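You operate a simulated robot arm through the tools that you are given. There is no shell and no other tool.

Carry out the task below with a simulated two-armed robot. There is one attempt and no reset: what you move stays moved.

JOB
Seal the purple sleeve and put it back on the shelf.
Fine: switch the sealer on, knob at the film on its label, one closing; the other sleeves stay unsealed where they are.
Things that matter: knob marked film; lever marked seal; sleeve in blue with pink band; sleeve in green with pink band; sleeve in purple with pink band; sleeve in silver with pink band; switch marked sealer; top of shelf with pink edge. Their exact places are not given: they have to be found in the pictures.

Only the result counts: the job must be done as asked and must still hold three seconds after the hand-in. Knocking over, shifting, dropping, spilling or breaking anything else fails it. Lids that push on must go on centred and level and be pressed home; caps that screw on are set level and turned clockwise until they are tight.

ROBOT AND FRAMES
Two 7-joint arms with two-finger parallel grippers on one trunk, on a base that drives. Base frame: it is fixed to the floor where the robot stands at the start and does not move with it; the origin is under the middle of the robot, x ahead of it, y to its left, z up. Units: mm, degrees, N and s.
The left shoulder is at the start at [69, 182, 1111], the right one opposite. With the tool pointing down near the work surface each hand reaches from about 100 to 720 mm from the robot's upright axis, wherever it stands, measured 20 degrees to its own side. Places, roughly: knob marked film [2300, 2100, 1000]; lever marked seal [2300, 1800, 1000]; sleeve in blue with pink band, sleeve in green wit [2500, 2000, 1250]; switch marked sealer [2500, 1900, 1000]; top of shelf with pink edge [2700, 1800, 1300]. Payload 3.91 kg a hand.
The tool frame of a hand sits at the grasp point between the pads (the TCP): z along the fingers, y along the line on which they close. The tips reach 30 mm beyond it. The gripper opens to 110 mm. The fingers are 20 mm wide and 10 mm thick; the gripper's body (48 by 112 mm) begins 55 mm behind the TCP.
Orientation is that of the tool frame in the base frame, as [roll, pitch, yaw] about the fixed x, y, z axes, in that order (R = Rz(yaw) Ry(pitch) Rx(roll)). With the fingers straight down and closing along the base's y, the tool's x points along the base's -x, its y along +y and its z along -z.

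CONTROLS
- The arms move only by the tool drive_tool. It takes "left_increments", "right_increments" or both (then of equal length, played together; a hand with none holds still); each is a list that holds one entry, the list of rows, each a list of 7 numbers: the shift along the tool's x, y, z in units of 400 mm (1.0 is 400 mm), then the turn, a rotation vector about the tool's x, y, z in units of 90 degrees (1.0 is 90 degrees), then the opening, from 0 (shut) to 1 (fully open). In form: [[[x, y, z, wx, wy, wz, claw], ...]]. A call has 1 to 20 rows; each row is the pose to reach, as a shift and turn from the pose commanded when the call began, along the tool's axes at that moment. A call with a number of a shift or a turn outside -1 to 1 is refused whole. A row lasts 0.2 s, in which the tool goes at most 50 mm and 8.6 degrees; a call with a longer step from one row to the next is refused whole, and so is a gripper value outside its range. Where a pose cannot be reached the arm comes as near as it can. A force on the tool above 70 N (or 10 N above the force at the start of the call, whichever is more), or a blocked arm, ends the call early, and 0.2 s more pass. Each finger travels about 72 mm/s and halts on what it meets, pressing with about 31 N; the grip force reading is that of the motor and also rises with nothing between the fingers. The clock runs only during rows and for 0.2 s after the last one: add rows that repeat a pose to give the fingers time. The reply holds the time, the measured pose of the TCP, the force on the tool along the base axes, the opening and the grip force, in the units named above and with some noise, with the torque about the TCP (base axes, N m) and any sound that the robot's microphone picked up.
- Cameras (640 x 400 px; columns grow to the right, rows downward): "scene" is now at [216.1, 6.2, 1315.4]; the picture's right is [0.10, -0.99, 0.00], its down [-0.49, -0.05, -0.87] and it looks along [0.87, 0.09, -0.49] (base axes); focal length 214 px, centre (320, 200). "left" rides on the left gripper at [72, -17, -103] in its tool frame; the picture's right is [0.23, 0.97, 0.00], its down [-0.76, 0.18, -0.62] and it looks along [-0.61, 0.14, 0.78] (tool axes); focal length 222 px, centre (320, 200). "right" rides on the right gripper at [72, 17, -103] in its tool frame; the picture's right is [-0.23, 0.97, 0.00], its down [-0.76, -0.18, -0.62] and it looks along [-0.61, -0.14, 0.78] (tool axes); focal length 222 px, centre (320, 200).
- grab_frame(camera): a new picture of that camera. It takes no simulated time.
- move_column(by): slides the trunk up (or, below 0, down) by that many mm; the arms and the scene camera ride with it, the base frame stays. It gives what a move gives, with no picture.
- roll_base(legs): drives the robot by 1 to 6 legs, each [ahead, left, turn to the left] in mm, mm and degrees, along the robot's own axes; the way and the turn of a leg run together, so that a leg with both is an arc; at most 1500 mm and 180 degrees a leg. The arms and the cameras ride along, it lands a little off, and it stops where it bumps. It gives what a move gives.
- head_to(pan, tilt): turns the head with the scene camera to pan (to the left, within 80 degrees either way) and tilt (down, from -29 to 69), counted from straight ahead of the robot. It gives what a move gives.
- measure_at(camera, pixels): for up to 12 pixels [column, row] of the newest picture of that camera ("zoom" is the newest enlarged one), the place [x, y, z] in the base frame of the surface seen there, good to about 2 mm, but the place of the scene camera against the robot may be out by one fixed shift of up to 12 mm in any direction. It takes no simulated time.
- zoom(camera, box): a new picture of the part [left, top, right, bottom] of that camera's present view, enlarged. It takes no simulated time.
- close_job(): hands the job in; it is judged then, once.

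Leave the grippers open and the arms clear of the work at the hand-in unless told otherwise.

The tools are called after "Call:" by a JSON object that holds its "api" and its "payload". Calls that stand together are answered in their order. drive_tool: Moves the arms, as the interface text tells. Its arguments: {"type":"object","properties":{"left_increments":{"type":"array"},"right_increments":{"type":"array"}},"required":[]} The other tools are called the same way: move_column (by) slides the trunk up or down; roll_base (legs) drives the base; head_to (pan, tilt) turns the head that bears the scene camera; grab_frame (camera) takes a picture; measure_at (camera, pixels) gives the place of the surface under pixels of a picture; zoom (camera, box) takes an enlarged picture of a part of a camera's view; close_job () hands the job in.

At the start:

```text
t: 0.0
left_ee_pos: [407.9, 211.2, 1170.1]
left_tool_rot: [179.9, 0.1, -179.9]
left_wrist_force: [-0.2, 0.2, -0.1]
left_wrist_torque: [-0.02, 0.01, 0.04]
left_grip_width: 110.1
left_gripper_force: 0.1
right_ee_pos: [395.1, -174.4, 1224.7]
right_tool_rot: [-180.0, -0.1, 180.0]
right_wrist_force: [0.6, 0.3, 0.6]
right_wrist_torque: [0.05, 0.02, 0.0]
right_grip_width: 109.9
right_gripper_force: 0.1
trunk travel left (down, up): [-375.0, 139.0]
robot x, y, heading: [0.6, -2.0, 0.0]
head pan, tilt: [5.7, 29.3]
```

scene: 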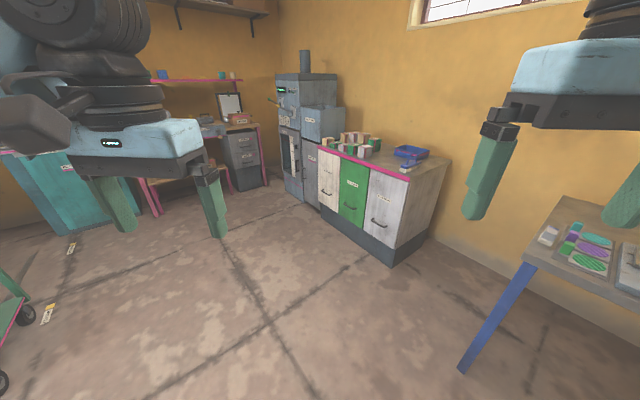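
right: 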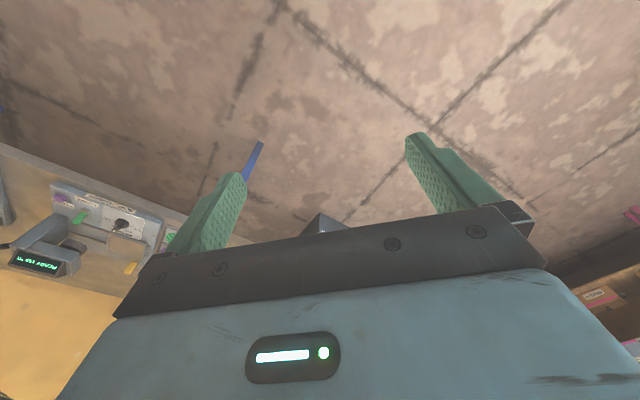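
left: 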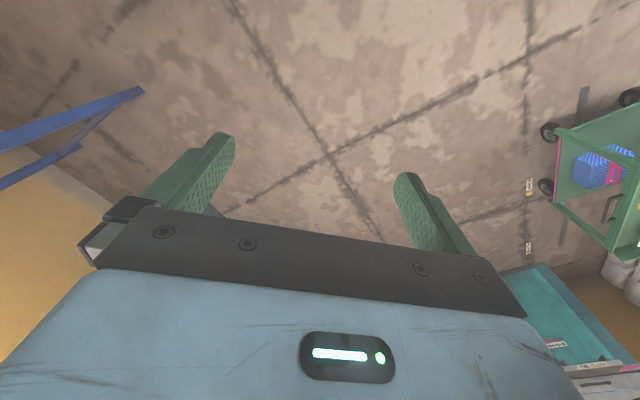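

The pink-edged shelf and a bench are at the upper left, around (195, 80) and (235, 120). I'll turn the head towards them and enlarge that area.

Call:
{"api": "head_to", "payload": {"pan": 38, "tilt": 10}}

```text
t: 1.0
left_ee_pos: [407.9, 210.8, 1170.9]
left_tool_rot: [180.0, 0.0, -179.9]
left_wrist_force: [-0.5, -0.4, -0.3]
left_wrist_torque: [-0.01, 0.05, 0.01]
left_grip_width: 109.8
left_gripper_force: 0.0
right_ee_pos: [395.0, -174.7, 1225.2]
right_tool_rot: [180.0, 0.1, 180.0]
right_wrist_force: [0.3, 0.3, 0.3]
right_wrist_torque: [-0.02, -0.04, 0.01]
right_grip_width: 110.2
right_gripper_force: 0.1
trunk travel left (down, up): [-375.0, 139.0]
robot x, y, heading: [-0.9, -1.4, -0.1]
head pan, tilt: [38.0, 10.0]
```

Head is turned; now I take a picture of the scene.

Call:
{"api": "grab_frame", "payload": {"camera": "scene"}}

Call:
{"api": "zoom", "payload": {"camera": "scene", "box": [220, 100, 420, 300]}}

```text
taken
```

scene: 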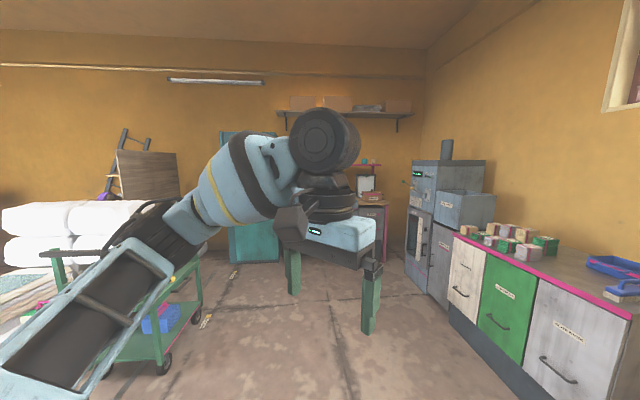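

```text
2.00 times, centred on (320, 200) of scene
```

zoom: 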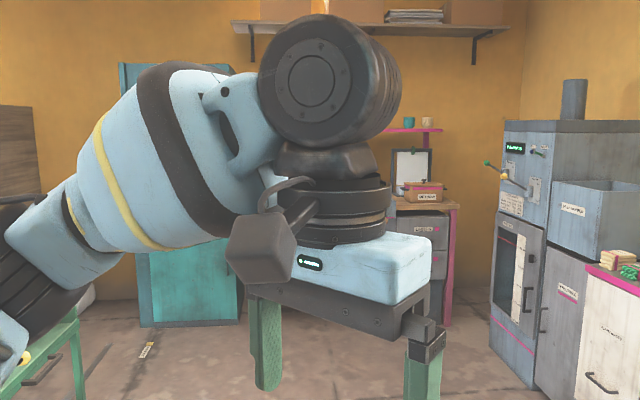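

The left arm blocks the view. I turn the base 38° left (the arms stay close in) and look straight ahead.

Call:
{"api": "roll_base", "payload": {"legs": [[0, 0, 38]]}}

Call:
{"api": "head_to", "payload": {"pan": 0, "tilt": 15}}

Call:
{"api": "grab_frame", "payload": {"camera": "scene"}}

Call:
{"api": "zoom", "payload": {"camera": "scene", "box": [240, 100, 400, 260]}}

```text
t: 3.2
left_ee_pos: [188.7, 419.4, 1172.1]
left_tool_rot: [-179.9, 0.0, -141.4]
left_wrist_force: [0.4, 0.2, 0.2]
left_wrist_torque: [0.02, -0.01, 0.0]
left_grip_width: 110.0
left_gripper_force: 0.1
right_ee_pos: [418.5, 110.2, 1225.0]
right_tool_rot: [180.0, 0.1, -141.4]
right_wrist_force: [-0.3, 0.7, 1.1]
right_wrist_torque: [0.0, 0.02, -0.03]
right_grip_width: 109.6
right_gripper_force: 0.0
trunk travel left (down, up): [-375.0, 139.0]
robot x, y, heading: [-2.3, 1.1, 38.4]
head pan, tilt: [38.0, 10.0]
```

```text
t: 4.2
left_ee_pos: [188.8, 418.9, 1170.2]
left_tool_rot: [180.0, 0.0, -141.4]
left_wrist_force: [0.1, 0.2, 0.3]
left_wrist_torque: [-0.01, -0.02, -0.02]
left_grip_width: 109.7
left_gripper_force: 0.1
right_ee_pos: [418.4, 109.6, 1224.4]
right_tool_rot: [-180.0, 0.0, -141.5]
right_wrist_force: [0.4, -0.6, -0.2]
right_wrist_torque: [-0.01, -0.02, -0.02]
right_grip_width: 110.2
right_gripper_force: 0.1
trunk travel left (down, up): [-375.0, 139.0]
robot x, y, heading: [2.9, -2.3, 38.6]
head pan, tilt: [0.0, 15.0]
```

```text
taken
```

scene: 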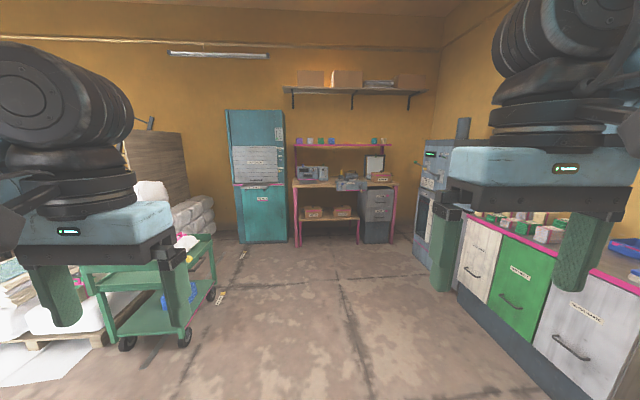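

```text
2.50 times, centred on (320, 180) of scene
```

zoom: 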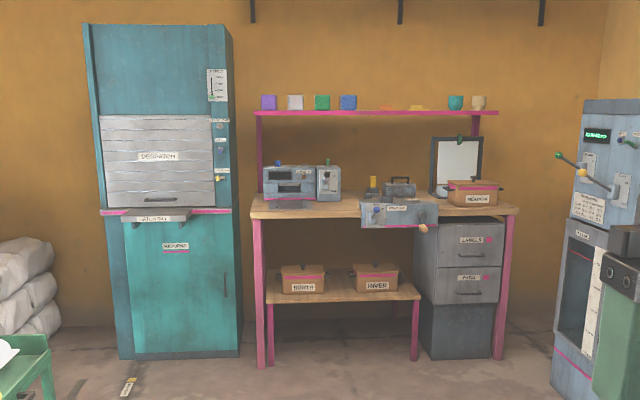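

The bench with the pink-edged shelf is at (345, 145). It holds four sleeves (purple, silver, green, blue) and two machines. I enlarge further.

Call:
{"api": "zoom", "payload": {"camera": "scene", "box": [285, 130, 405, 205]}}

Call:
{"api": "measure_at", "payload": {"camera": "zoom", "pixels": [[85, 58], [150, 58], [205, 58], [260, 58], [300, 78], [90, 240], [380, 250], [460, 300], [300, 310], [130, 330]]}}

```text
5.33 times, centred on (345, 168) of scene
```

zoom: 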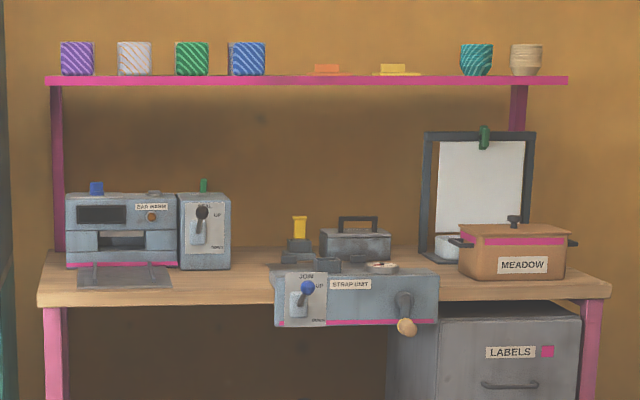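

```text
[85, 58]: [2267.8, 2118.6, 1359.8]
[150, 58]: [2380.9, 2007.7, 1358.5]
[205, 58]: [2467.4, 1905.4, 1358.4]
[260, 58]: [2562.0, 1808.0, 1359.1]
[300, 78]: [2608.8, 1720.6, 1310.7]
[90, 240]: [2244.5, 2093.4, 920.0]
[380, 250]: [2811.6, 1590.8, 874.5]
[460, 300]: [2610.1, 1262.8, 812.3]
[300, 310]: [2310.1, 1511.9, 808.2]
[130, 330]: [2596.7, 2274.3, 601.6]
```

The sleeves stand on the shelf at about z 1320 to 1360. A bench machine with "BAR WARM" sits at the left, and a "STRAP UNIT" (not the sealer) is to the right of it. The floor ahead looks clear, so I square up to the wall (heading about 43.5°) and drive closer.

Call:
{"api": "roll_base", "payload": {"legs": [[0, 0, 5], [1200, 0, 0]]}}

Call:
{"api": "head_to", "payload": {"pan": 0, "tilt": 12}}

Call:
{"api": "grab_frame", "payload": {"camera": "scene"}}

Call:
{"api": "zoom", "payload": {"camera": "scene", "box": [270, 120, 430, 220]}}

```text
t: 10.7
left_ee_pos: [990.8, 1242.6, 1171.9]
left_tool_rot: [-180.0, 0.0, -136.0]
left_wrist_force: [0.7, -0.6, -0.5]
left_wrist_torque: [-0.02, -0.03, 0.01]
left_grip_width: 110.0
left_gripper_force: 0.0
right_ee_pos: [1248.5, 954.9, 1226.0]
right_tool_rot: [-180.0, 0.0, -136.1]
right_wrist_force: [0.4, -1.0, 0.3]
right_wrist_torque: [-0.01, 0.03, 0.0]
right_grip_width: 109.9
right_gripper_force: 0.1
trunk travel left (down, up): [-375.0, 139.0]
robot x, y, heading: [840.7, 806.8, 44.0]
head pan, tilt: [0.0, 15.0]
```

```text
t: 11.3
left_ee_pos: [988.7, 1241.1, 1170.7]
left_tool_rot: [179.9, 0.0, -136.0]
left_wrist_force: [0.5, -0.8, 0.3]
left_wrist_torque: [-0.01, 0.03, 0.04]
left_grip_width: 110.0
left_gripper_force: 0.1
right_ee_pos: [1248.1, 954.8, 1224.8]
right_tool_rot: [179.9, 0.0, -136.0]
right_wrist_force: [0.5, 1.5, 0.5]
right_wrist_torque: [0.02, 0.0, -0.01]
right_grip_width: 109.9
right_gripper_force: 0.0
trunk travel left (down, up): [-375.0, 139.0]
robot x, y, heading: [842.8, 809.7, 44.3]
head pan, tilt: [0.0, 12.0]
```

```text
taken
```

scene: 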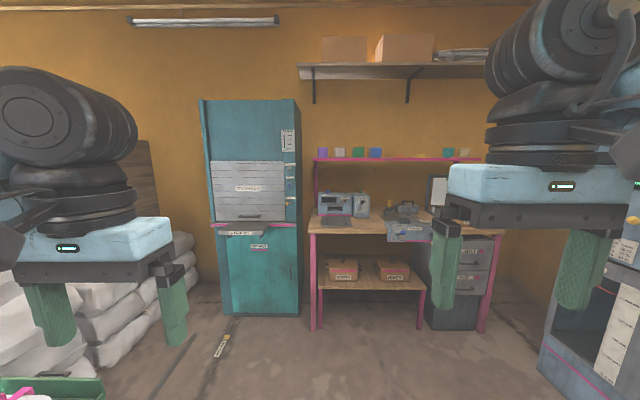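

```text
4.00 times, centred on (350, 170) of scene
```

zoom: 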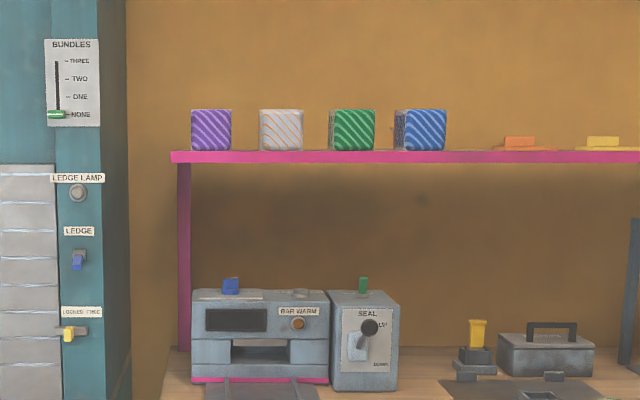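

The left machine has "BAR WARM", a "SEAL" lever (UP/DOWN) and controls on its top. I drive nearer to see the top controls.

Call:
{"api": "roll_base", "payload": {"legs": [[850, 0, 0]]}}

Call:
{"api": "head_to", "payload": {"pan": 0, "tilt": 20}}

Call:
{"api": "grab_frame", "payload": {"camera": "scene"}}

Call:
{"api": "zoom", "payload": {"camera": "scene", "box": [280, 90, 440, 190]}}

```text
t: 15.9
left_ee_pos: [1604.2, 1843.6, 1172.0]
left_tool_rot: [180.0, 0.0, -135.4]
left_wrist_force: [-0.3, -0.4, 0.2]
left_wrist_torque: [0.01, 0.01, -0.01]
left_grip_width: 109.8
left_gripper_force: 0.0
right_ee_pos: [1864.7, 1558.3, 1225.0]
right_tool_rot: [179.9, 0.0, -135.6]
right_wrist_force: [0.3, 0.0, 0.2]
right_wrist_torque: [-0.05, 0.0, -0.02]
right_grip_width: 109.9
right_gripper_force: 0.1
trunk travel left (down, up): [-375.0, 139.0]
robot x, y, heading: [1462.0, 1406.5, 44.5]
head pan, tilt: [0.0, 12.0]
```

```text
t: 16.6
left_ee_pos: [1604.5, 1842.8, 1171.4]
left_tool_rot: [-180.0, 0.0, -135.5]
left_wrist_force: [-0.3, 0.3, -1.1]
left_wrist_torque: [0.02, -0.01, -0.01]
left_grip_width: 110.0
left_gripper_force: 0.1
right_ee_pos: [1863.3, 1558.8, 1224.7]
right_tool_rot: [180.0, 0.0, -135.5]
right_wrist_force: [0.4, 0.7, -0.8]
right_wrist_torque: [0.01, -0.02, -0.04]
right_grip_width: 110.0
right_gripper_force: 0.0
trunk travel left (down, up): [-375.0, 139.0]
robot x, y, heading: [1459.7, 1405.7, 44.2]
head pan, tilt: [0.0, 20.0]
```

```text
taken
```

scene: 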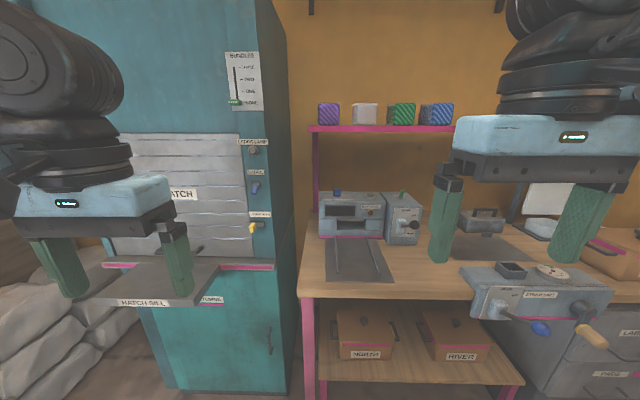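

```text
4.00 times, centred on (360, 140) of scene
```

zoom: 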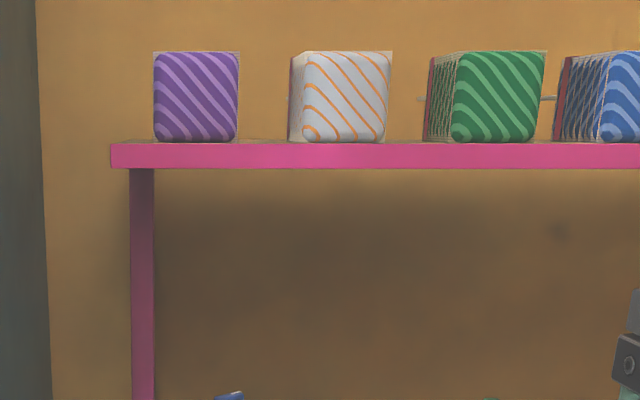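

I can see the sleeves (boxes lying in depth), the sealer with its front opening, and a tray with rails at (360, 262). I enlarge the sealer and measure.

Call:
{"api": "zoom", "payload": {"camera": "scene", "box": [300, 180, 440, 290]}}

Call:
{"api": "measure_at", "payload": {"camera": "scene", "pixels": [[320, 115], [338, 115], [311, 129], [445, 129], [303, 296], [300, 260], [320, 195], [380, 195], [385, 240], [330, 280], [392, 281], [470, 270]]}}

```text
3.64 times, centred on (370, 235) of scene
```

zoom: 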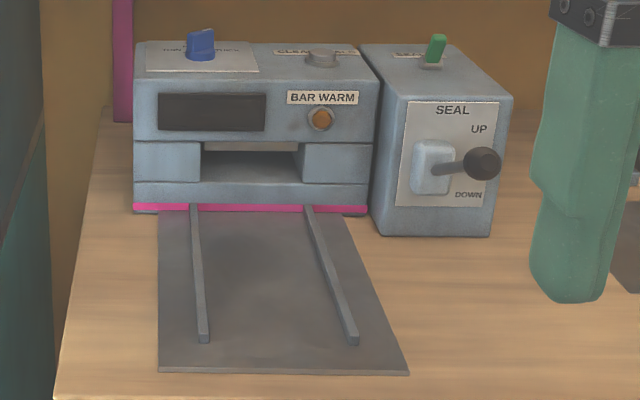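

```text
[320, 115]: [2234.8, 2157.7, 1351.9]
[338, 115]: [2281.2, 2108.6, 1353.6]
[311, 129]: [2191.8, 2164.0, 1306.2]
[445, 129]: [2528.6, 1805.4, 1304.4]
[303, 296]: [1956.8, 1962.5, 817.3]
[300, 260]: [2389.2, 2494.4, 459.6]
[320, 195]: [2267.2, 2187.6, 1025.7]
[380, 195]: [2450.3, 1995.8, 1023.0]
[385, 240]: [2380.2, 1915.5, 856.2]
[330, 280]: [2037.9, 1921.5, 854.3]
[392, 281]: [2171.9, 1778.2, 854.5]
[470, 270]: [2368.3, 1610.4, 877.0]
```

The sealer has a blue knob (film) top left, a grey "CLEAN" button beside it, a green SEALER switch on the side box and a SEAL lever with UP/DOWN on the front. I need the film labels, so I raise the trunk for a better look at the tops of the sealer and the sleeves.

Call:
{"api": "move_column", "payload": {"by": 135}}

Call:
{"api": "grab_frame", "payload": {"camera": "scene"}}

Call:
{"api": "zoom", "payload": {"camera": "scene", "box": [310, 120, 450, 200]}}

Call:
{"api": "zoom", "payload": {"camera": "scene", "box": [310, 205, 420, 275]}}

```text
t: 18.2
left_ee_pos: [1604.3, 1844.5, 1305.3]
left_tool_rot: [180.0, -0.1, -135.5]
left_wrist_force: [0.9, 0.4, -0.9]
left_wrist_torque: [0.01, 0.02, -0.02]
left_grip_width: 110.0
left_gripper_force: 0.0
right_ee_pos: [1865.5, 1559.6, 1359.3]
right_tool_rot: [179.9, -0.1, -135.7]
right_wrist_force: [-0.3, 0.8, -0.2]
right_wrist_torque: [-0.03, 0.01, 0.01]
right_grip_width: 109.8
right_gripper_force: 0.0
trunk travel left (down, up): [-510.0, 4.0]
robot x, y, heading: [1461.9, 1406.2, 44.1]
head pan, tilt: [0.0, 20.0]
```

```text
taken
```

scene: 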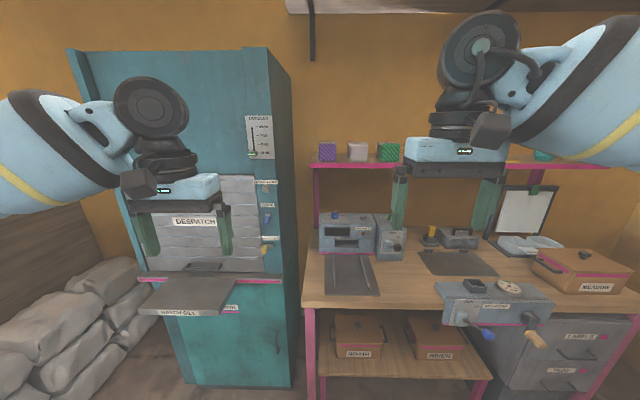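

```text
4.57 times, centred on (380, 160) of scene
```

zoom: 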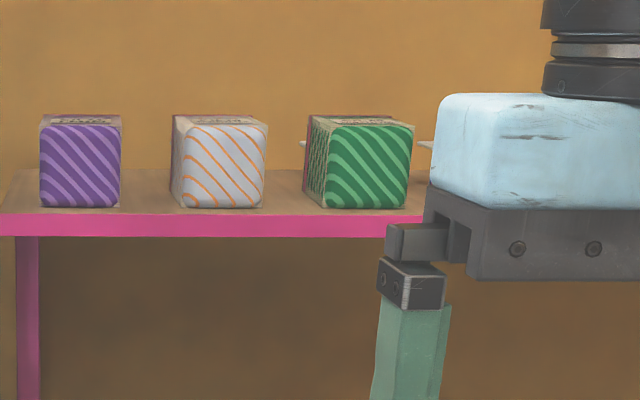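

```text
5.71 times, centred on (365, 240) of scene
```

zoom: 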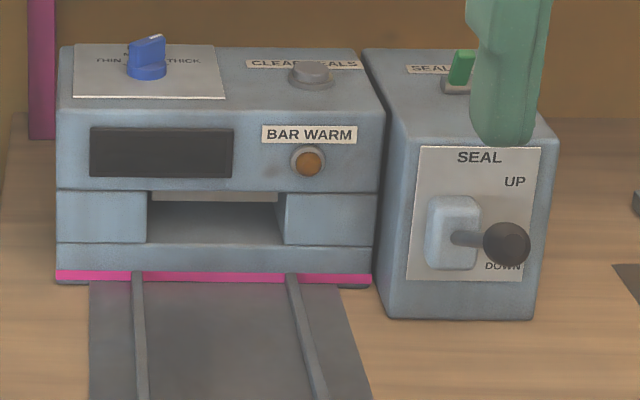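

The knob's scale runs THIN to THICK, and the sleeves have a label on their top. Before moving closer I measure the cabinet at the left, the hatch sill and the strap unit, to keep clear of them.

Call:
{"api": "measure_at", "payload": {"camera": "scene", "pixels": [[270, 100], [288, 100], [225, 300], [148, 300], [280, 281], [446, 292], [545, 330], [548, 295], [372, 160], [326, 148], [356, 148], [388, 148]]}}

Call:
{"api": "zoom", "payload": {"camera": "scene", "box": [430, 230, 630, 355]}}

```text
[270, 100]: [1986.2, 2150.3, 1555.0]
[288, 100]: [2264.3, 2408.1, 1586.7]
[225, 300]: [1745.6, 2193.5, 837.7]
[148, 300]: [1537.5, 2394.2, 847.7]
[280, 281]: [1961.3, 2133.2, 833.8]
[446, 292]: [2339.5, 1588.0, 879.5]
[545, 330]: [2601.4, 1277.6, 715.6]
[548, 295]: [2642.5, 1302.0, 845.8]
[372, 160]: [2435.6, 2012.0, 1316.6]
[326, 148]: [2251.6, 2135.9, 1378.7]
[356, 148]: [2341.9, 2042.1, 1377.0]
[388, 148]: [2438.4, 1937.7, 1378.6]
```

```text
3.20 times, centred on (530, 292) of scene
```

zoom: 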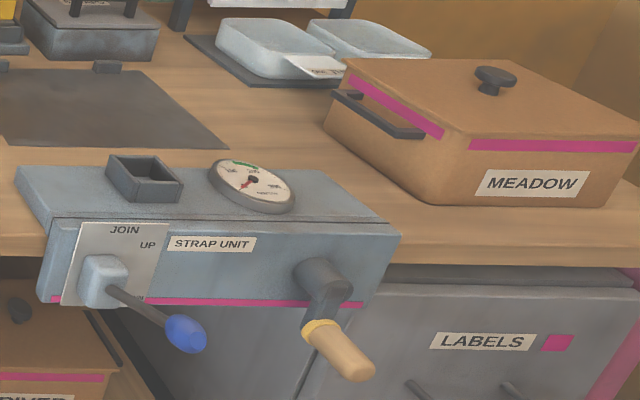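

The cabinet's right side is about 200 mm left of the sealer and its front is nearer to me, so I shift 150 mm right and drive 375 mm ahead to keep the left hand clear of it.

Call:
{"api": "roll_base", "payload": {"legs": [[0, -150, -0.9], [375, 0, 0]]}}

Call:
{"api": "head_to", "payload": {"pan": 8, "tilt": 28}}

Call:
{"api": "grab_frame", "payload": {"camera": "scene"}}

Call:
{"api": "grab_frame", "payload": {"camera": "left"}}

Call:
{"api": "grab_frame", "payload": {"camera": "right"}}

```text
t: 22.1
left_ee_pos: [1981.3, 1992.7, 1307.3]
left_tool_rot: [-179.9, 0.0, -136.4]
left_wrist_force: [0.7, 0.3, -0.6]
left_wrist_torque: [0.02, -0.02, 0.0]
left_grip_width: 110.0
left_gripper_force: 0.0
right_ee_pos: [2236.3, 1703.7, 1360.3]
right_tool_rot: [180.0, 0.1, -136.5]
right_wrist_force: [-0.2, 0.2, -0.6]
right_wrist_torque: [-0.01, 0.0, -0.05]
right_grip_width: 110.0
right_gripper_force: 0.2
trunk travel left (down, up): [-510.0, 4.0]
robot x, y, heading: [1829.1, 1560.0, 43.6]
head pan, tilt: [0.0, 20.0]
```

```text
t: 22.8
left_ee_pos: [1980.6, 1991.7, 1306.0]
left_tool_rot: [179.9, 0.0, -136.4]
left_wrist_force: [-0.1, 0.0, 0.1]
left_wrist_torque: [0.01, -0.02, 0.0]
left_grip_width: 109.9
left_gripper_force: 0.1
right_ee_pos: [2237.4, 1704.5, 1360.0]
right_tool_rot: [-179.9, 0.1, -136.5]
right_wrist_force: [-0.9, -0.3, 0.2]
right_wrist_torque: [0.01, 0.01, -0.01]
right_grip_width: 110.1
right_gripper_force: 0.0
trunk travel left (down, up): [-510.0, 4.0]
robot x, y, heading: [1833.0, 1558.9, 43.5]
head pan, tilt: [8.0, 28.0]
```

```text
taken
```

scene: 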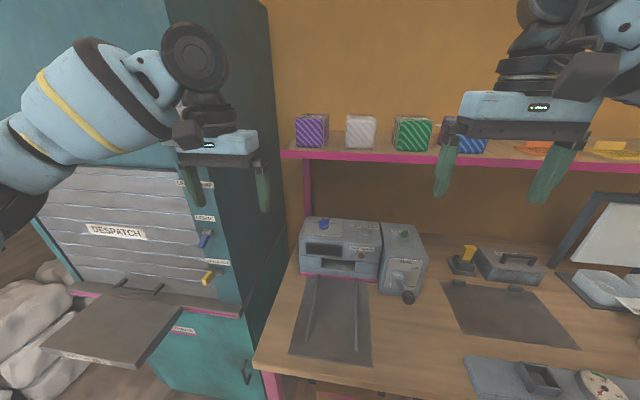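

```text
taken
```

left: 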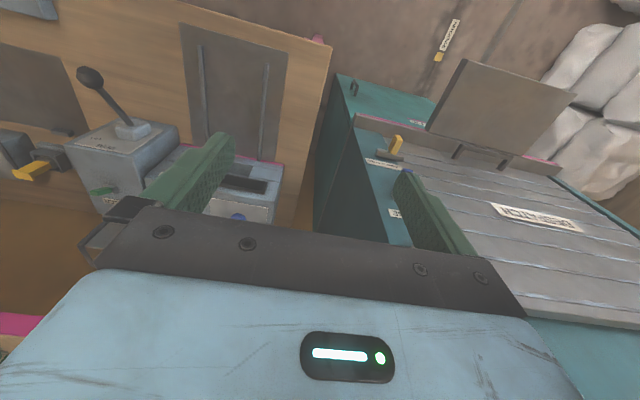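

```text
taken
```

right: 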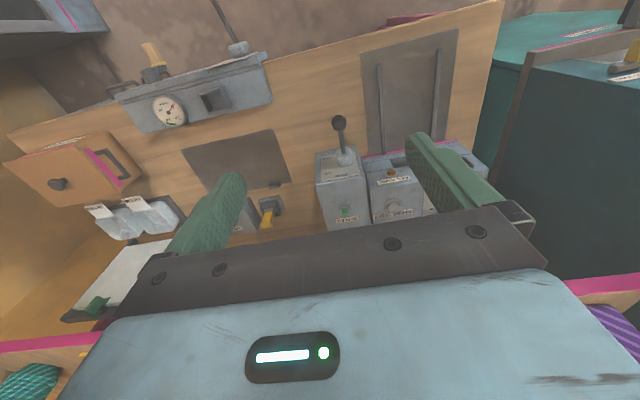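

Now I'm close. I enlarge the sleeves on the shelf around (350, 130) and the sealer around (360, 250).

Call:
{"api": "zoom", "payload": {"camera": "scene", "box": [285, 105, 385, 165]}}

Call:
{"api": "zoom", "payload": {"camera": "scene", "box": [295, 210, 435, 310]}}

Call:
{"api": "measure_at", "payload": {"camera": "zoom", "pixels": [[30, 60], [150, 60], [330, 60], [380, 160], [120, 165], [215, 280], [240, 250], [500, 330], [520, 395], [500, 170], [85, 130], [390, 110]]}}

```text
6.40 times, centred on (335, 135) of scene
```

zoom: 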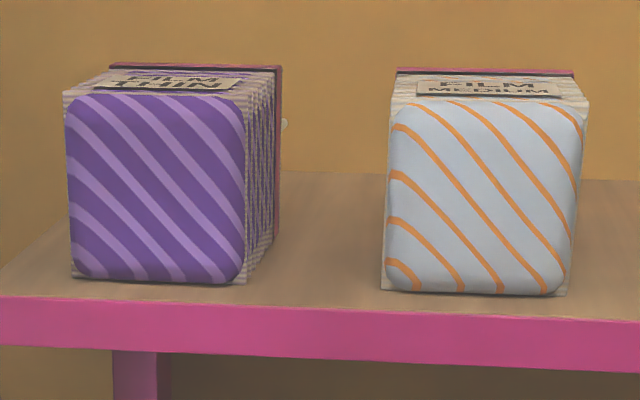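

```text
4.00 times, centred on (365, 260) of scene
```

zoom: 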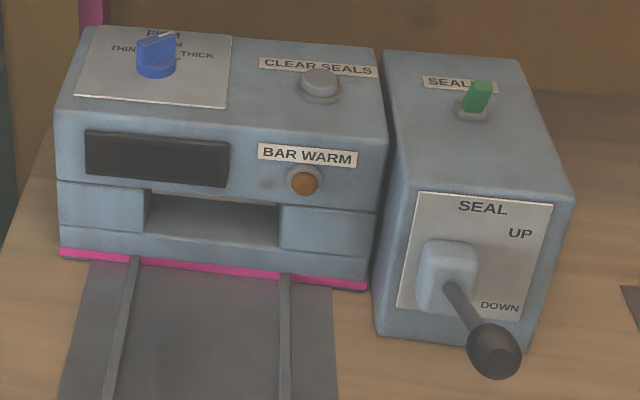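

```text
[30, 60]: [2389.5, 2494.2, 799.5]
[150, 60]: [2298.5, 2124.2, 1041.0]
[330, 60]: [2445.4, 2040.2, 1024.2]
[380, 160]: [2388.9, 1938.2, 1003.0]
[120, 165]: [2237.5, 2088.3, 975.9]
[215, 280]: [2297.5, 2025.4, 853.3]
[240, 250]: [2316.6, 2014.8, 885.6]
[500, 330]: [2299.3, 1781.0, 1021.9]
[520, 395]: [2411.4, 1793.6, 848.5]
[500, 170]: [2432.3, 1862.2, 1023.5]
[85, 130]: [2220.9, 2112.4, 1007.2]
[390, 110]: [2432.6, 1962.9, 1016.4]
```

The purple sleeve's label reads "FILM THIN" (silver "MEDIUM"). I enlarge the purple sleeve and measure its corners, then do the same for the knob plate.

Call:
{"api": "zoom", "payload": {"camera": "scene", "box": [289, 108, 339, 158]}}

Call:
{"api": "measure_at", "payload": {"camera": "zoom", "pixels": [[120, 110], [275, 110], [275, 265], [120, 260], [300, 110], [330, 240], [230, 72], [130, 72], [100, 78], [338, 75], [335, 250], [230, 310]]}}

Call:
{"api": "zoom", "payload": {"camera": "scene", "box": [300, 208, 380, 258]}}

```text
8.00 times, centred on (314, 133) of scene
```

zoom: 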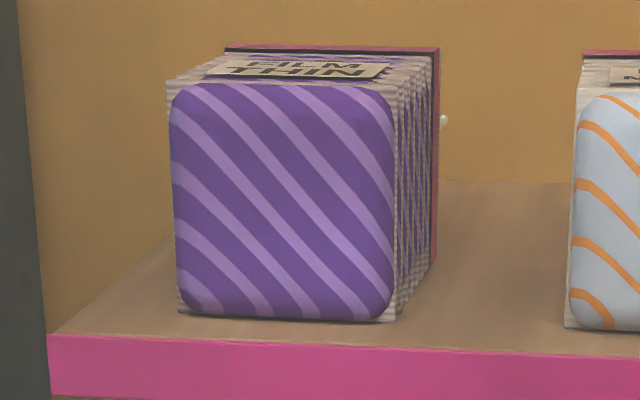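

```text
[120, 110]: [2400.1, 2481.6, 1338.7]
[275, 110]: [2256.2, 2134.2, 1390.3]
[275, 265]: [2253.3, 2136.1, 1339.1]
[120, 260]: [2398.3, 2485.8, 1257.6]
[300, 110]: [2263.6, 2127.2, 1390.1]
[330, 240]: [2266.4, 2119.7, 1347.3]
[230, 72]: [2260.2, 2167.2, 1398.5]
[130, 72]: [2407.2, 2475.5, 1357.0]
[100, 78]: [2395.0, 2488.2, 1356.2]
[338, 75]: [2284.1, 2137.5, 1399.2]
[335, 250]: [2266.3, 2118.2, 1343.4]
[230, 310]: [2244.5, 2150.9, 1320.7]
```

```text
8.00 times, centred on (340, 233) of scene
```

zoom: 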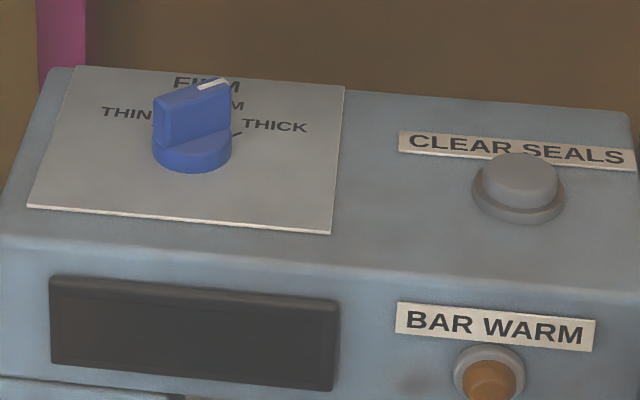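

Call:
{"api": "zoom", "payload": {"camera": "scene", "box": [274, 108, 354, 158]}}

Call:
{"api": "measure_at", "payload": {"camera": "zoom", "pixels": [[172, 200], [394, 200], [393, 90], [280, 85], [290, 60], [290, 50], [436, 60], [432, 240], [443, 120], [400, 290], [428, 100], [436, 200]]}}

Call:
{"api": "measure_at", "payload": {"camera": "zoom", "pixels": [[180, 85], [232, 50], [427, 50], [397, 320], [180, 315], [300, 340], [300, 330], [100, 310], [480, 300], [480, 200], [550, 200], [60, 350]]}}

```text
8.00 times, centred on (314, 133) of scene
```

zoom: 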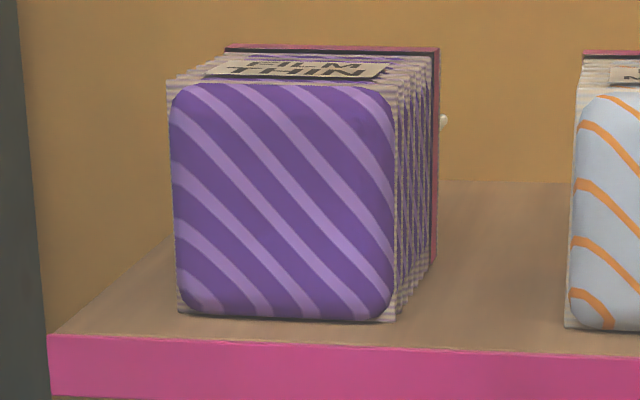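

```text
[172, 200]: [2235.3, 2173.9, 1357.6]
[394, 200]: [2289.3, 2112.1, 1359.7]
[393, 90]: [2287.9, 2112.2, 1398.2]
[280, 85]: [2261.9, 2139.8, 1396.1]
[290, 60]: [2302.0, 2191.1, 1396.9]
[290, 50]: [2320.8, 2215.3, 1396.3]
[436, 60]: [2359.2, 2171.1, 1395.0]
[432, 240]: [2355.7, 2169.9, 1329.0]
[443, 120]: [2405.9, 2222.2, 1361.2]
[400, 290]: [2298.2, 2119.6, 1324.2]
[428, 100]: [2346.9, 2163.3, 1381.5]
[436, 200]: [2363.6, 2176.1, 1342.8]
```

```text
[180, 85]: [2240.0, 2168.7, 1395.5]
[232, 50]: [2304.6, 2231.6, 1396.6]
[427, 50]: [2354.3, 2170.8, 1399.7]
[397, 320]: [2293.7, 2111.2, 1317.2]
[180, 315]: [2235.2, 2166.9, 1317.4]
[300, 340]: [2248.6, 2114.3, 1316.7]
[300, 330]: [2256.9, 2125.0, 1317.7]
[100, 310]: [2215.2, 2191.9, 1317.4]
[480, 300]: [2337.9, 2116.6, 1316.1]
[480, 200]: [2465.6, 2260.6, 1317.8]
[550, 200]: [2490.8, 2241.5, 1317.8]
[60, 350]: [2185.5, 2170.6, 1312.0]
```

The sleeve is about 82 wide, 80 high and 98 deep, with a thin lip behind it at mid height. Now I enlarge the switch and lever on the side box, and measure them along with the rails.

Call:
{"api": "zoom", "payload": {"camera": "scene", "box": [375, 218, 439, 258]}}

Call:
{"api": "measure_at", "payload": {"camera": "zoom", "pixels": [[290, 160], [300, 130], [310, 105], [285, 190], [330, 190], [240, 195], [200, 130], [400, 140], [60, 100], [110, 320], [500, 300], [300, 300]]}}

Call:
{"api": "zoom", "payload": {"camera": "scene", "box": [375, 250, 439, 310]}}

Call:
{"api": "measure_at", "payload": {"camera": "scene", "pixels": [[409, 298], [409, 292], [396, 277], [402, 284], [328, 274], [324, 300], [366, 282], [368, 310], [340, 275], [292, 352], [371, 364], [345, 268]]}}

```text
10.00 times, centred on (407, 238) of scene
```

zoom: 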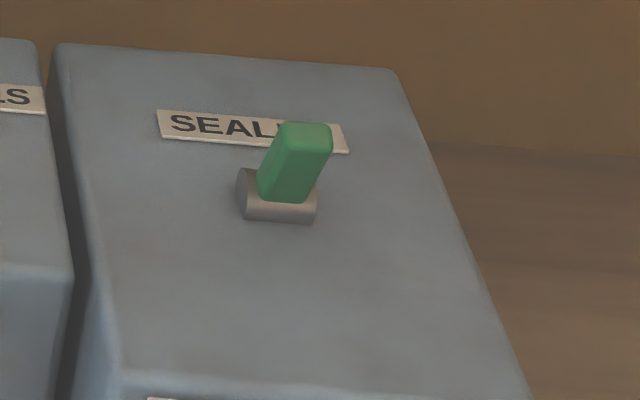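

```text
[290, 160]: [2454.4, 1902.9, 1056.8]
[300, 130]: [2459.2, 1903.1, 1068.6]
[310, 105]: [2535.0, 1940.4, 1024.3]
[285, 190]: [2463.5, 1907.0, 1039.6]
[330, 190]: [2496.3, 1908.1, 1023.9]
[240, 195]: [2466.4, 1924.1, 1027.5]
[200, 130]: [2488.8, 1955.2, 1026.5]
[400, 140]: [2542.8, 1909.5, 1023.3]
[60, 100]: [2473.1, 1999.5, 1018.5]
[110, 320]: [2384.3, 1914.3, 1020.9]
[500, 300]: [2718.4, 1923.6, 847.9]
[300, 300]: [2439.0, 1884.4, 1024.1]
```

```text
6.67 times, centred on (407, 280) of scene
```

zoom: 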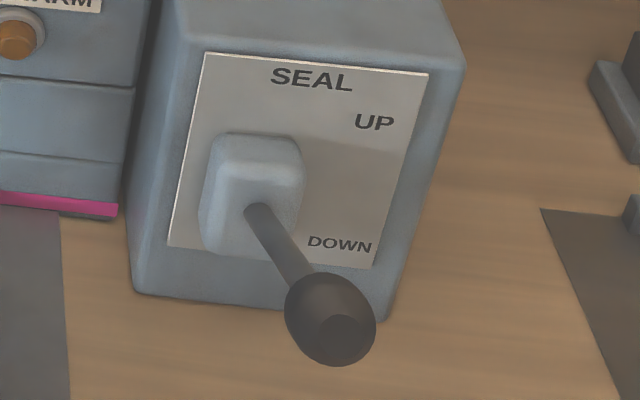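

```text
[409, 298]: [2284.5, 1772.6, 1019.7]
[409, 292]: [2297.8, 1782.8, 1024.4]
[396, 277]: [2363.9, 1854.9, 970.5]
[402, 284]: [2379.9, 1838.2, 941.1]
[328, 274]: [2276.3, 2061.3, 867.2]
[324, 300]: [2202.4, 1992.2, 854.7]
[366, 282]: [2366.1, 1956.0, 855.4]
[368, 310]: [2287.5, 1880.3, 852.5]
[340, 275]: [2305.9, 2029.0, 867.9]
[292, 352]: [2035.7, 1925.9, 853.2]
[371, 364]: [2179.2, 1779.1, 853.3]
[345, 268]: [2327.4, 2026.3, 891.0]
```

The green toggle seems to lean towards me. I check it and the knob from the right wrist camera, which looks down on the sealer at (345, 190) (its picture is upside down).

Call:
{"api": "zoom", "payload": {"camera": "right", "box": [310, 110, 500, 230]}}

Call:
{"api": "zoom", "payload": {"camera": "left", "box": [60, 60, 300, 220]}}

```text
3.33 times, centred on (405, 170) of right
```

zoom: 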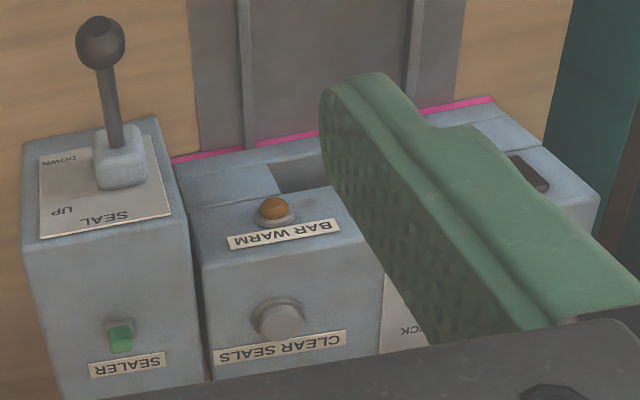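

```text
2.50 times, centred on (180, 140) of left
```

zoom: 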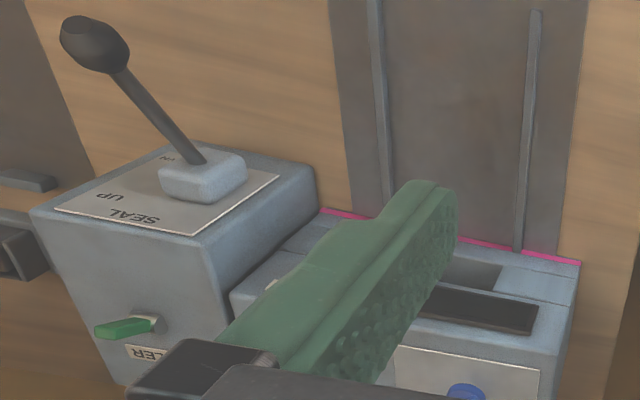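

The toggle leans towards me (off) and the knob points at THICK. Before driving nearer I tilt the head fully down to see how much room the base has in front of the bench.

Call:
{"api": "head_to", "payload": {"pan": 0, "tilt": 69}}

Call:
{"api": "grab_frame", "payload": {"camera": "scene"}}

```text
t: 23.8
left_ee_pos: [1982.1, 1992.5, 1305.6]
left_tool_rot: [-180.0, -0.1, -136.5]
left_wrist_force: [0.1, -0.7, -0.5]
left_wrist_torque: [0.02, 0.0, -0.01]
left_grip_width: 110.1
left_gripper_force: 0.0
right_ee_pos: [2236.9, 1703.5, 1360.7]
right_tool_rot: [-179.9, 0.0, -136.4]
right_wrist_force: [-0.6, -0.8, -0.1]
right_wrist_torque: [0.01, 0.0, 0.0]
right_grip_width: 110.0
right_gripper_force: 0.0
trunk travel left (down, up): [-510.0, 4.0]
robot x, y, heading: [1829.9, 1558.2, 43.5]
head pan, tilt: [0.0, 68.8]
```

```text
taken
```

scene: 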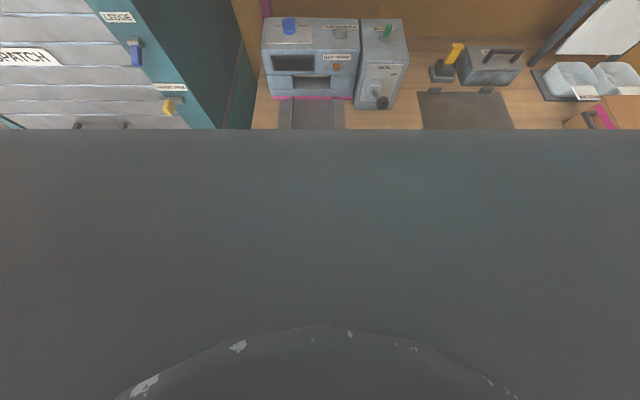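

The lower part of the picture shows my own dark body. I measure where its surfaces lie to judge the room to the bench.

Call:
{"api": "measure_at", "payload": {"camera": "scene", "pixels": [[320, 140], [320, 250], [320, 320], [320, 345], [320, 390], [100, 200], [540, 200], [310, 110], [384, 103], [450, 110]]}}

```text
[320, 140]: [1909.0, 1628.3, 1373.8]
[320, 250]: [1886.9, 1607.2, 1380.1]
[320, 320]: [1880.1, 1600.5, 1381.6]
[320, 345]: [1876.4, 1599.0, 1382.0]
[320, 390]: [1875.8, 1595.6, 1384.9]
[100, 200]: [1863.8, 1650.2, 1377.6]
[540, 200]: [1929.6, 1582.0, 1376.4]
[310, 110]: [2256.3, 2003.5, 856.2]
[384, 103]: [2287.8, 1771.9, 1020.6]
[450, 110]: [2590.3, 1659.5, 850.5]
```

That's only my head mount. I go forward in two careful small steps, checking the position after each.

Call:
{"api": "roll_base", "payload": {"legs": [[45, 0, -0.3]]}}

```text
t: 24.7
left_ee_pos: [2011.9, 2019.1, 1308.5]
left_tool_rot: [180.0, 0.2, -136.7]
left_wrist_force: [0.3, -0.5, 0.7]
left_wrist_torque: [0.04, 0.0, 0.02]
left_grip_width: 110.1
left_gripper_force: 0.0
right_ee_pos: [2266.1, 1729.1, 1362.5]
right_tool_rot: [-180.0, 0.2, -136.7]
right_wrist_force: [-0.2, 0.4, 0.1]
right_wrist_torque: [0.03, -0.01, -0.02]
right_grip_width: 110.3
right_gripper_force: 0.2
trunk travel left (down, up): [-510.0, 4.0]
robot x, y, heading: [1864.5, 1585.0, 43.3]
head pan, tilt: [0.0, 68.8]
```

Call:
{"api": "roll_base", "payload": {"legs": [[40, 0, 0]]}}

Call:
{"api": "head_to", "payload": {"pan": 5, "tilt": 35}}

Call:
{"api": "grab_frame", "payload": {"camera": "scene"}}

Call:
{"api": "grab_frame", "payload": {"camera": "left"}}

Call:
{"api": "grab_frame", "payload": {"camera": "right"}}

```text
t: 25.6
left_ee_pos: [2040.5, 2044.5, 1308.5]
left_tool_rot: [180.0, 0.4, -136.8]
left_wrist_force: [0.0, -0.9, 1.1]
left_wrist_torque: [0.04, -0.02, -0.01]
left_grip_width: 110.2
left_gripper_force: 0.1
right_ee_pos: [2294.1, 1755.2, 1362.8]
right_tool_rot: [-180.0, 0.4, -136.6]
right_wrist_force: [-0.5, 0.2, 0.0]
right_wrist_torque: [0.06, -0.05, -0.01]
right_grip_width: 110.1
right_gripper_force: 0.1
trunk travel left (down, up): [-510.0, 4.0]
robot x, y, heading: [1892.4, 1614.6, 43.4]
head pan, tilt: [0.0, 68.8]
```

```text
t: 26.6
left_ee_pos: [2043.2, 2047.2, 1306.9]
left_tool_rot: [-180.0, 0.1, -136.6]
left_wrist_force: [0.4, -0.3, 0.1]
left_wrist_torque: [-0.02, 0.0, 0.02]
left_grip_width: 109.8
left_gripper_force: 0.1
right_ee_pos: [2296.7, 1758.3, 1361.2]
right_tool_rot: [179.9, 0.3, -136.7]
right_wrist_force: [-0.2, -0.6, 0.5]
right_wrist_torque: [0.03, 0.02, -0.01]
right_grip_width: 109.8
right_gripper_force: 0.1
trunk travel left (down, up): [-510.0, 4.0]
robot x, y, heading: [1889.5, 1611.5, 43.2]
head pan, tilt: [5.0, 35.0]
```

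```text
taken
```

scene: 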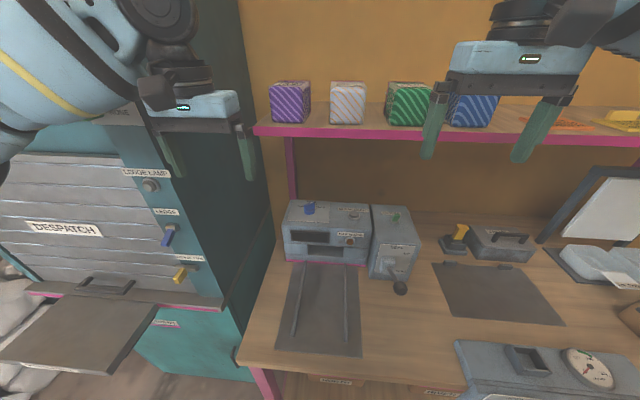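

```text
taken
```

left: 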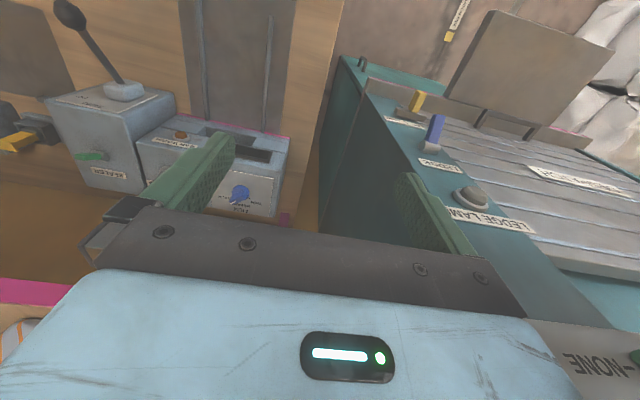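

```text
taken
```

right: 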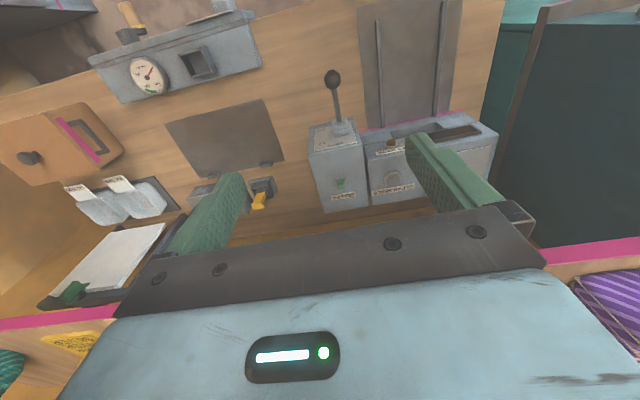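

The base is now at about the right distance. I enlarge the left-wrist view of the knob and the right-wrist view of the sealer; their measurements don't carry the scene camera's fixed shift.

Call:
{"api": "zoom", "payload": {"camera": "left", "box": [200, 150, 300, 212]}}

Call:
{"api": "measure_at", "payload": {"camera": "zoom", "pixels": [[255, 275], [250, 250], [280, 290], [230, 255], [350, 160], [340, 350], [300, 380], [200, 360], [260, 300], [450, 390]]}}

Call:
{"api": "zoom", "payload": {"camera": "left", "box": [20, 0, 340, 200]}}

Call:
{"api": "measure_at", "payload": {"camera": "zoom", "pixels": [[95, 30], [330, 100], [385, 100], [335, 220], [500, 100], [490, 240], [150, 310], [125, 312], [320, 265], [480, 310], [400, 255], [410, 285]]}}

```text
6.40 times, centred on (250, 181) of left
```

zoom: 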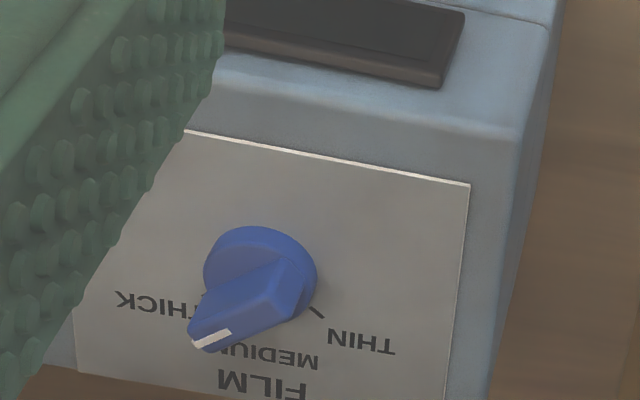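

```text
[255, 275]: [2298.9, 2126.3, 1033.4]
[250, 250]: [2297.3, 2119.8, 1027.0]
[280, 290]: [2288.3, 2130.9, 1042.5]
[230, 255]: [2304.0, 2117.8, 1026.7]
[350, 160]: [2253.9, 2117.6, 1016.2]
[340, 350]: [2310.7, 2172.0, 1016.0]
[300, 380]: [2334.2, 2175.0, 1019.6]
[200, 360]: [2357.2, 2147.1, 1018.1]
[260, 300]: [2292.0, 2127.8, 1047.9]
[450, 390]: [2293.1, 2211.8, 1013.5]
```

```text
2.00 times, centred on (180, 100) of left
```

zoom: 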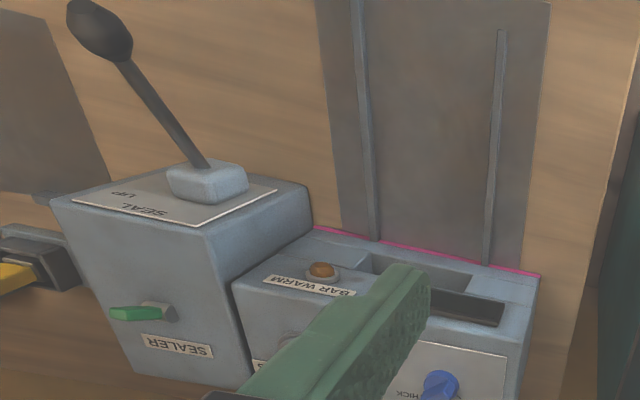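

```text
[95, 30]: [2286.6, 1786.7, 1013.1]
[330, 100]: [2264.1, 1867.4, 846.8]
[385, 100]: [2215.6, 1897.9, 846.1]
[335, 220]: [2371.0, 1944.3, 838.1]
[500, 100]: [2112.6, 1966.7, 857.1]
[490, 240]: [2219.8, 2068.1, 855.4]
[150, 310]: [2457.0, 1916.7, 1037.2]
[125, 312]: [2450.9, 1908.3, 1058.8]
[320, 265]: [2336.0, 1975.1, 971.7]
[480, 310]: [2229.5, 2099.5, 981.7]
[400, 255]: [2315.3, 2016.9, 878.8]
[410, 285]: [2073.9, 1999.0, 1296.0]
```

The knob plate reads THIN (left), MEDIUM (middle), THICK (right), and the pointer is at THICK. To find the scene camera's shift I measure the same features (lamp, button, tray corners) with the scene camera and the right wrist camera.

Call:
{"api": "zoom", "payload": {"camera": "scene", "box": [270, 195, 430, 295]}}

Call:
{"api": "measure_at", "payload": {"camera": "zoom", "pixels": [[324, 182], [334, 82], [160, 58], [522, 365], [445, 50], [505, 90], [410, 320], [125, 285], [310, 285], [180, 240], [230, 230], [250, 260]]}}

Call:
{"api": "zoom", "payload": {"camera": "right", "box": [290, 50, 530, 210]}}

Call:
{"api": "measure_at", "payload": {"camera": "zoom", "pixels": [[275, 242], [285, 345], [125, 355], [112, 70], [200, 320], [390, 180], [240, 160], [410, 130], [150, 230], [80, 300], [190, 140], [450, 140]]}}

```text
4.00 times, centred on (350, 245) of scene
```

zoom: 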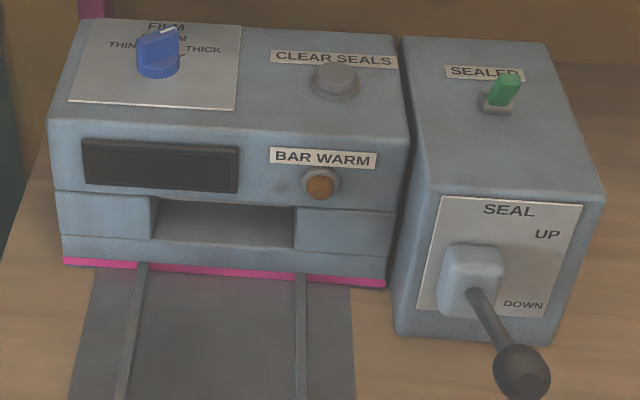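

```text
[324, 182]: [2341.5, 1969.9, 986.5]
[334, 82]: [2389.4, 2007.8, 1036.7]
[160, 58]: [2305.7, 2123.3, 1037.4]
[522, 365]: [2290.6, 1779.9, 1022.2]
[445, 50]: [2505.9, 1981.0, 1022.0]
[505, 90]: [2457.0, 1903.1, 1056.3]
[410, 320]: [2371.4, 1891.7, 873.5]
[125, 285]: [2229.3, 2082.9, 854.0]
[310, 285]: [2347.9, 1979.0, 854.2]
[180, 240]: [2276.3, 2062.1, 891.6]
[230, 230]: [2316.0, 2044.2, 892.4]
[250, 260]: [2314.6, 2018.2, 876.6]
```

```text
2.50 times, centred on (410, 130) of right
```

zoom: 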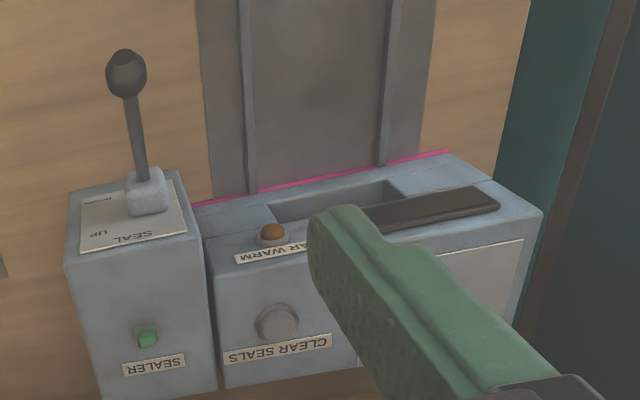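

```text
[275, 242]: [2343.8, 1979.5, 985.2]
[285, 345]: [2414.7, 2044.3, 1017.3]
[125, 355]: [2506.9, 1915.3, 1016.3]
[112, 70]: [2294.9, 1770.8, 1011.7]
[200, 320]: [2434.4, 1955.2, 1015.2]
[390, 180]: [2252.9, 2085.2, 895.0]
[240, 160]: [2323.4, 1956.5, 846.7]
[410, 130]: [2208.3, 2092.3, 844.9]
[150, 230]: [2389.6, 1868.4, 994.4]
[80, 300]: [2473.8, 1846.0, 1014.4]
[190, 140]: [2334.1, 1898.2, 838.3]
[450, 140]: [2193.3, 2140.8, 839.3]
```

I see a scene z shift of about +8 mm. For the lateral shift I use sharper features: the SEAL plate corners, in both cameras.

Call:
{"api": "zoom", "payload": {"camera": "scene", "box": [370, 200, 434, 240]}}

Call:
{"api": "zoom", "payload": {"camera": "right", "box": [300, 120, 396, 180]}}

```text
10.00 times, centred on (402, 220) of scene
```

zoom: 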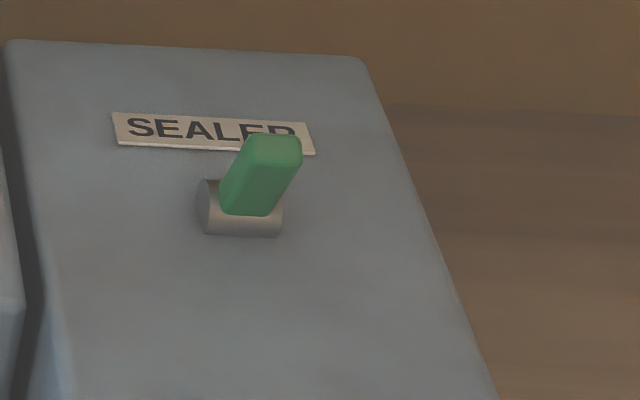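

```text
6.67 times, centred on (348, 150) of right
```

zoom: 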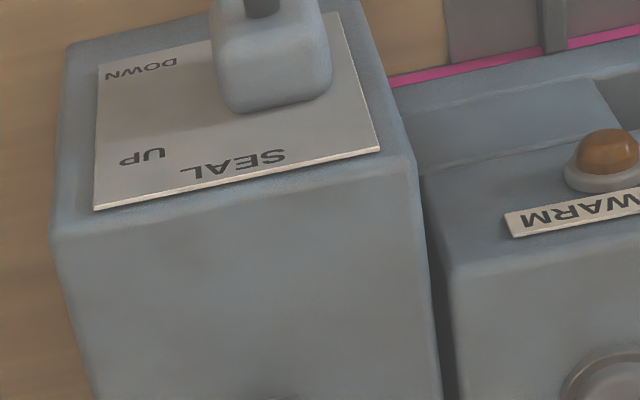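

Call:
{"api": "measure_at", "payload": {"camera": "zoom", "pixels": [[374, 148], [99, 203], [515, 230], [600, 150], [250, 190], [430, 190], [60, 240]]}}

Call:
{"api": "zoom", "payload": {"camera": "scene", "box": [370, 235, 434, 275]}}

```text
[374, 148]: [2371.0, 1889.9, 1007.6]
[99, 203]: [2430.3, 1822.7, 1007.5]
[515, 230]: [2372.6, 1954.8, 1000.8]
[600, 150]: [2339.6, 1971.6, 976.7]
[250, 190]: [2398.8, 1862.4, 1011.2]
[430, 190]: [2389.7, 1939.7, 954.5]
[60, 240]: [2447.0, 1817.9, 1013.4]
```

```text
10.00 times, centred on (402, 255) of scene
```

zoom: 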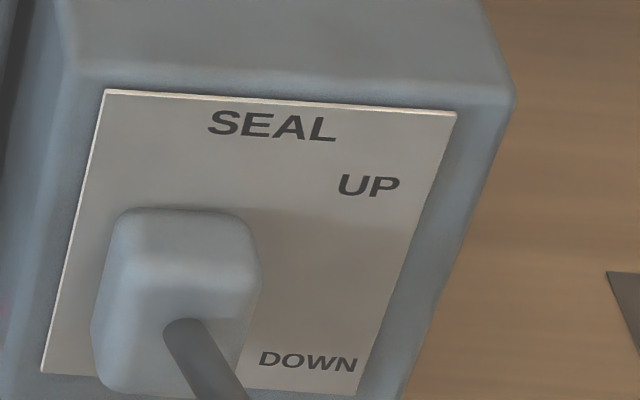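

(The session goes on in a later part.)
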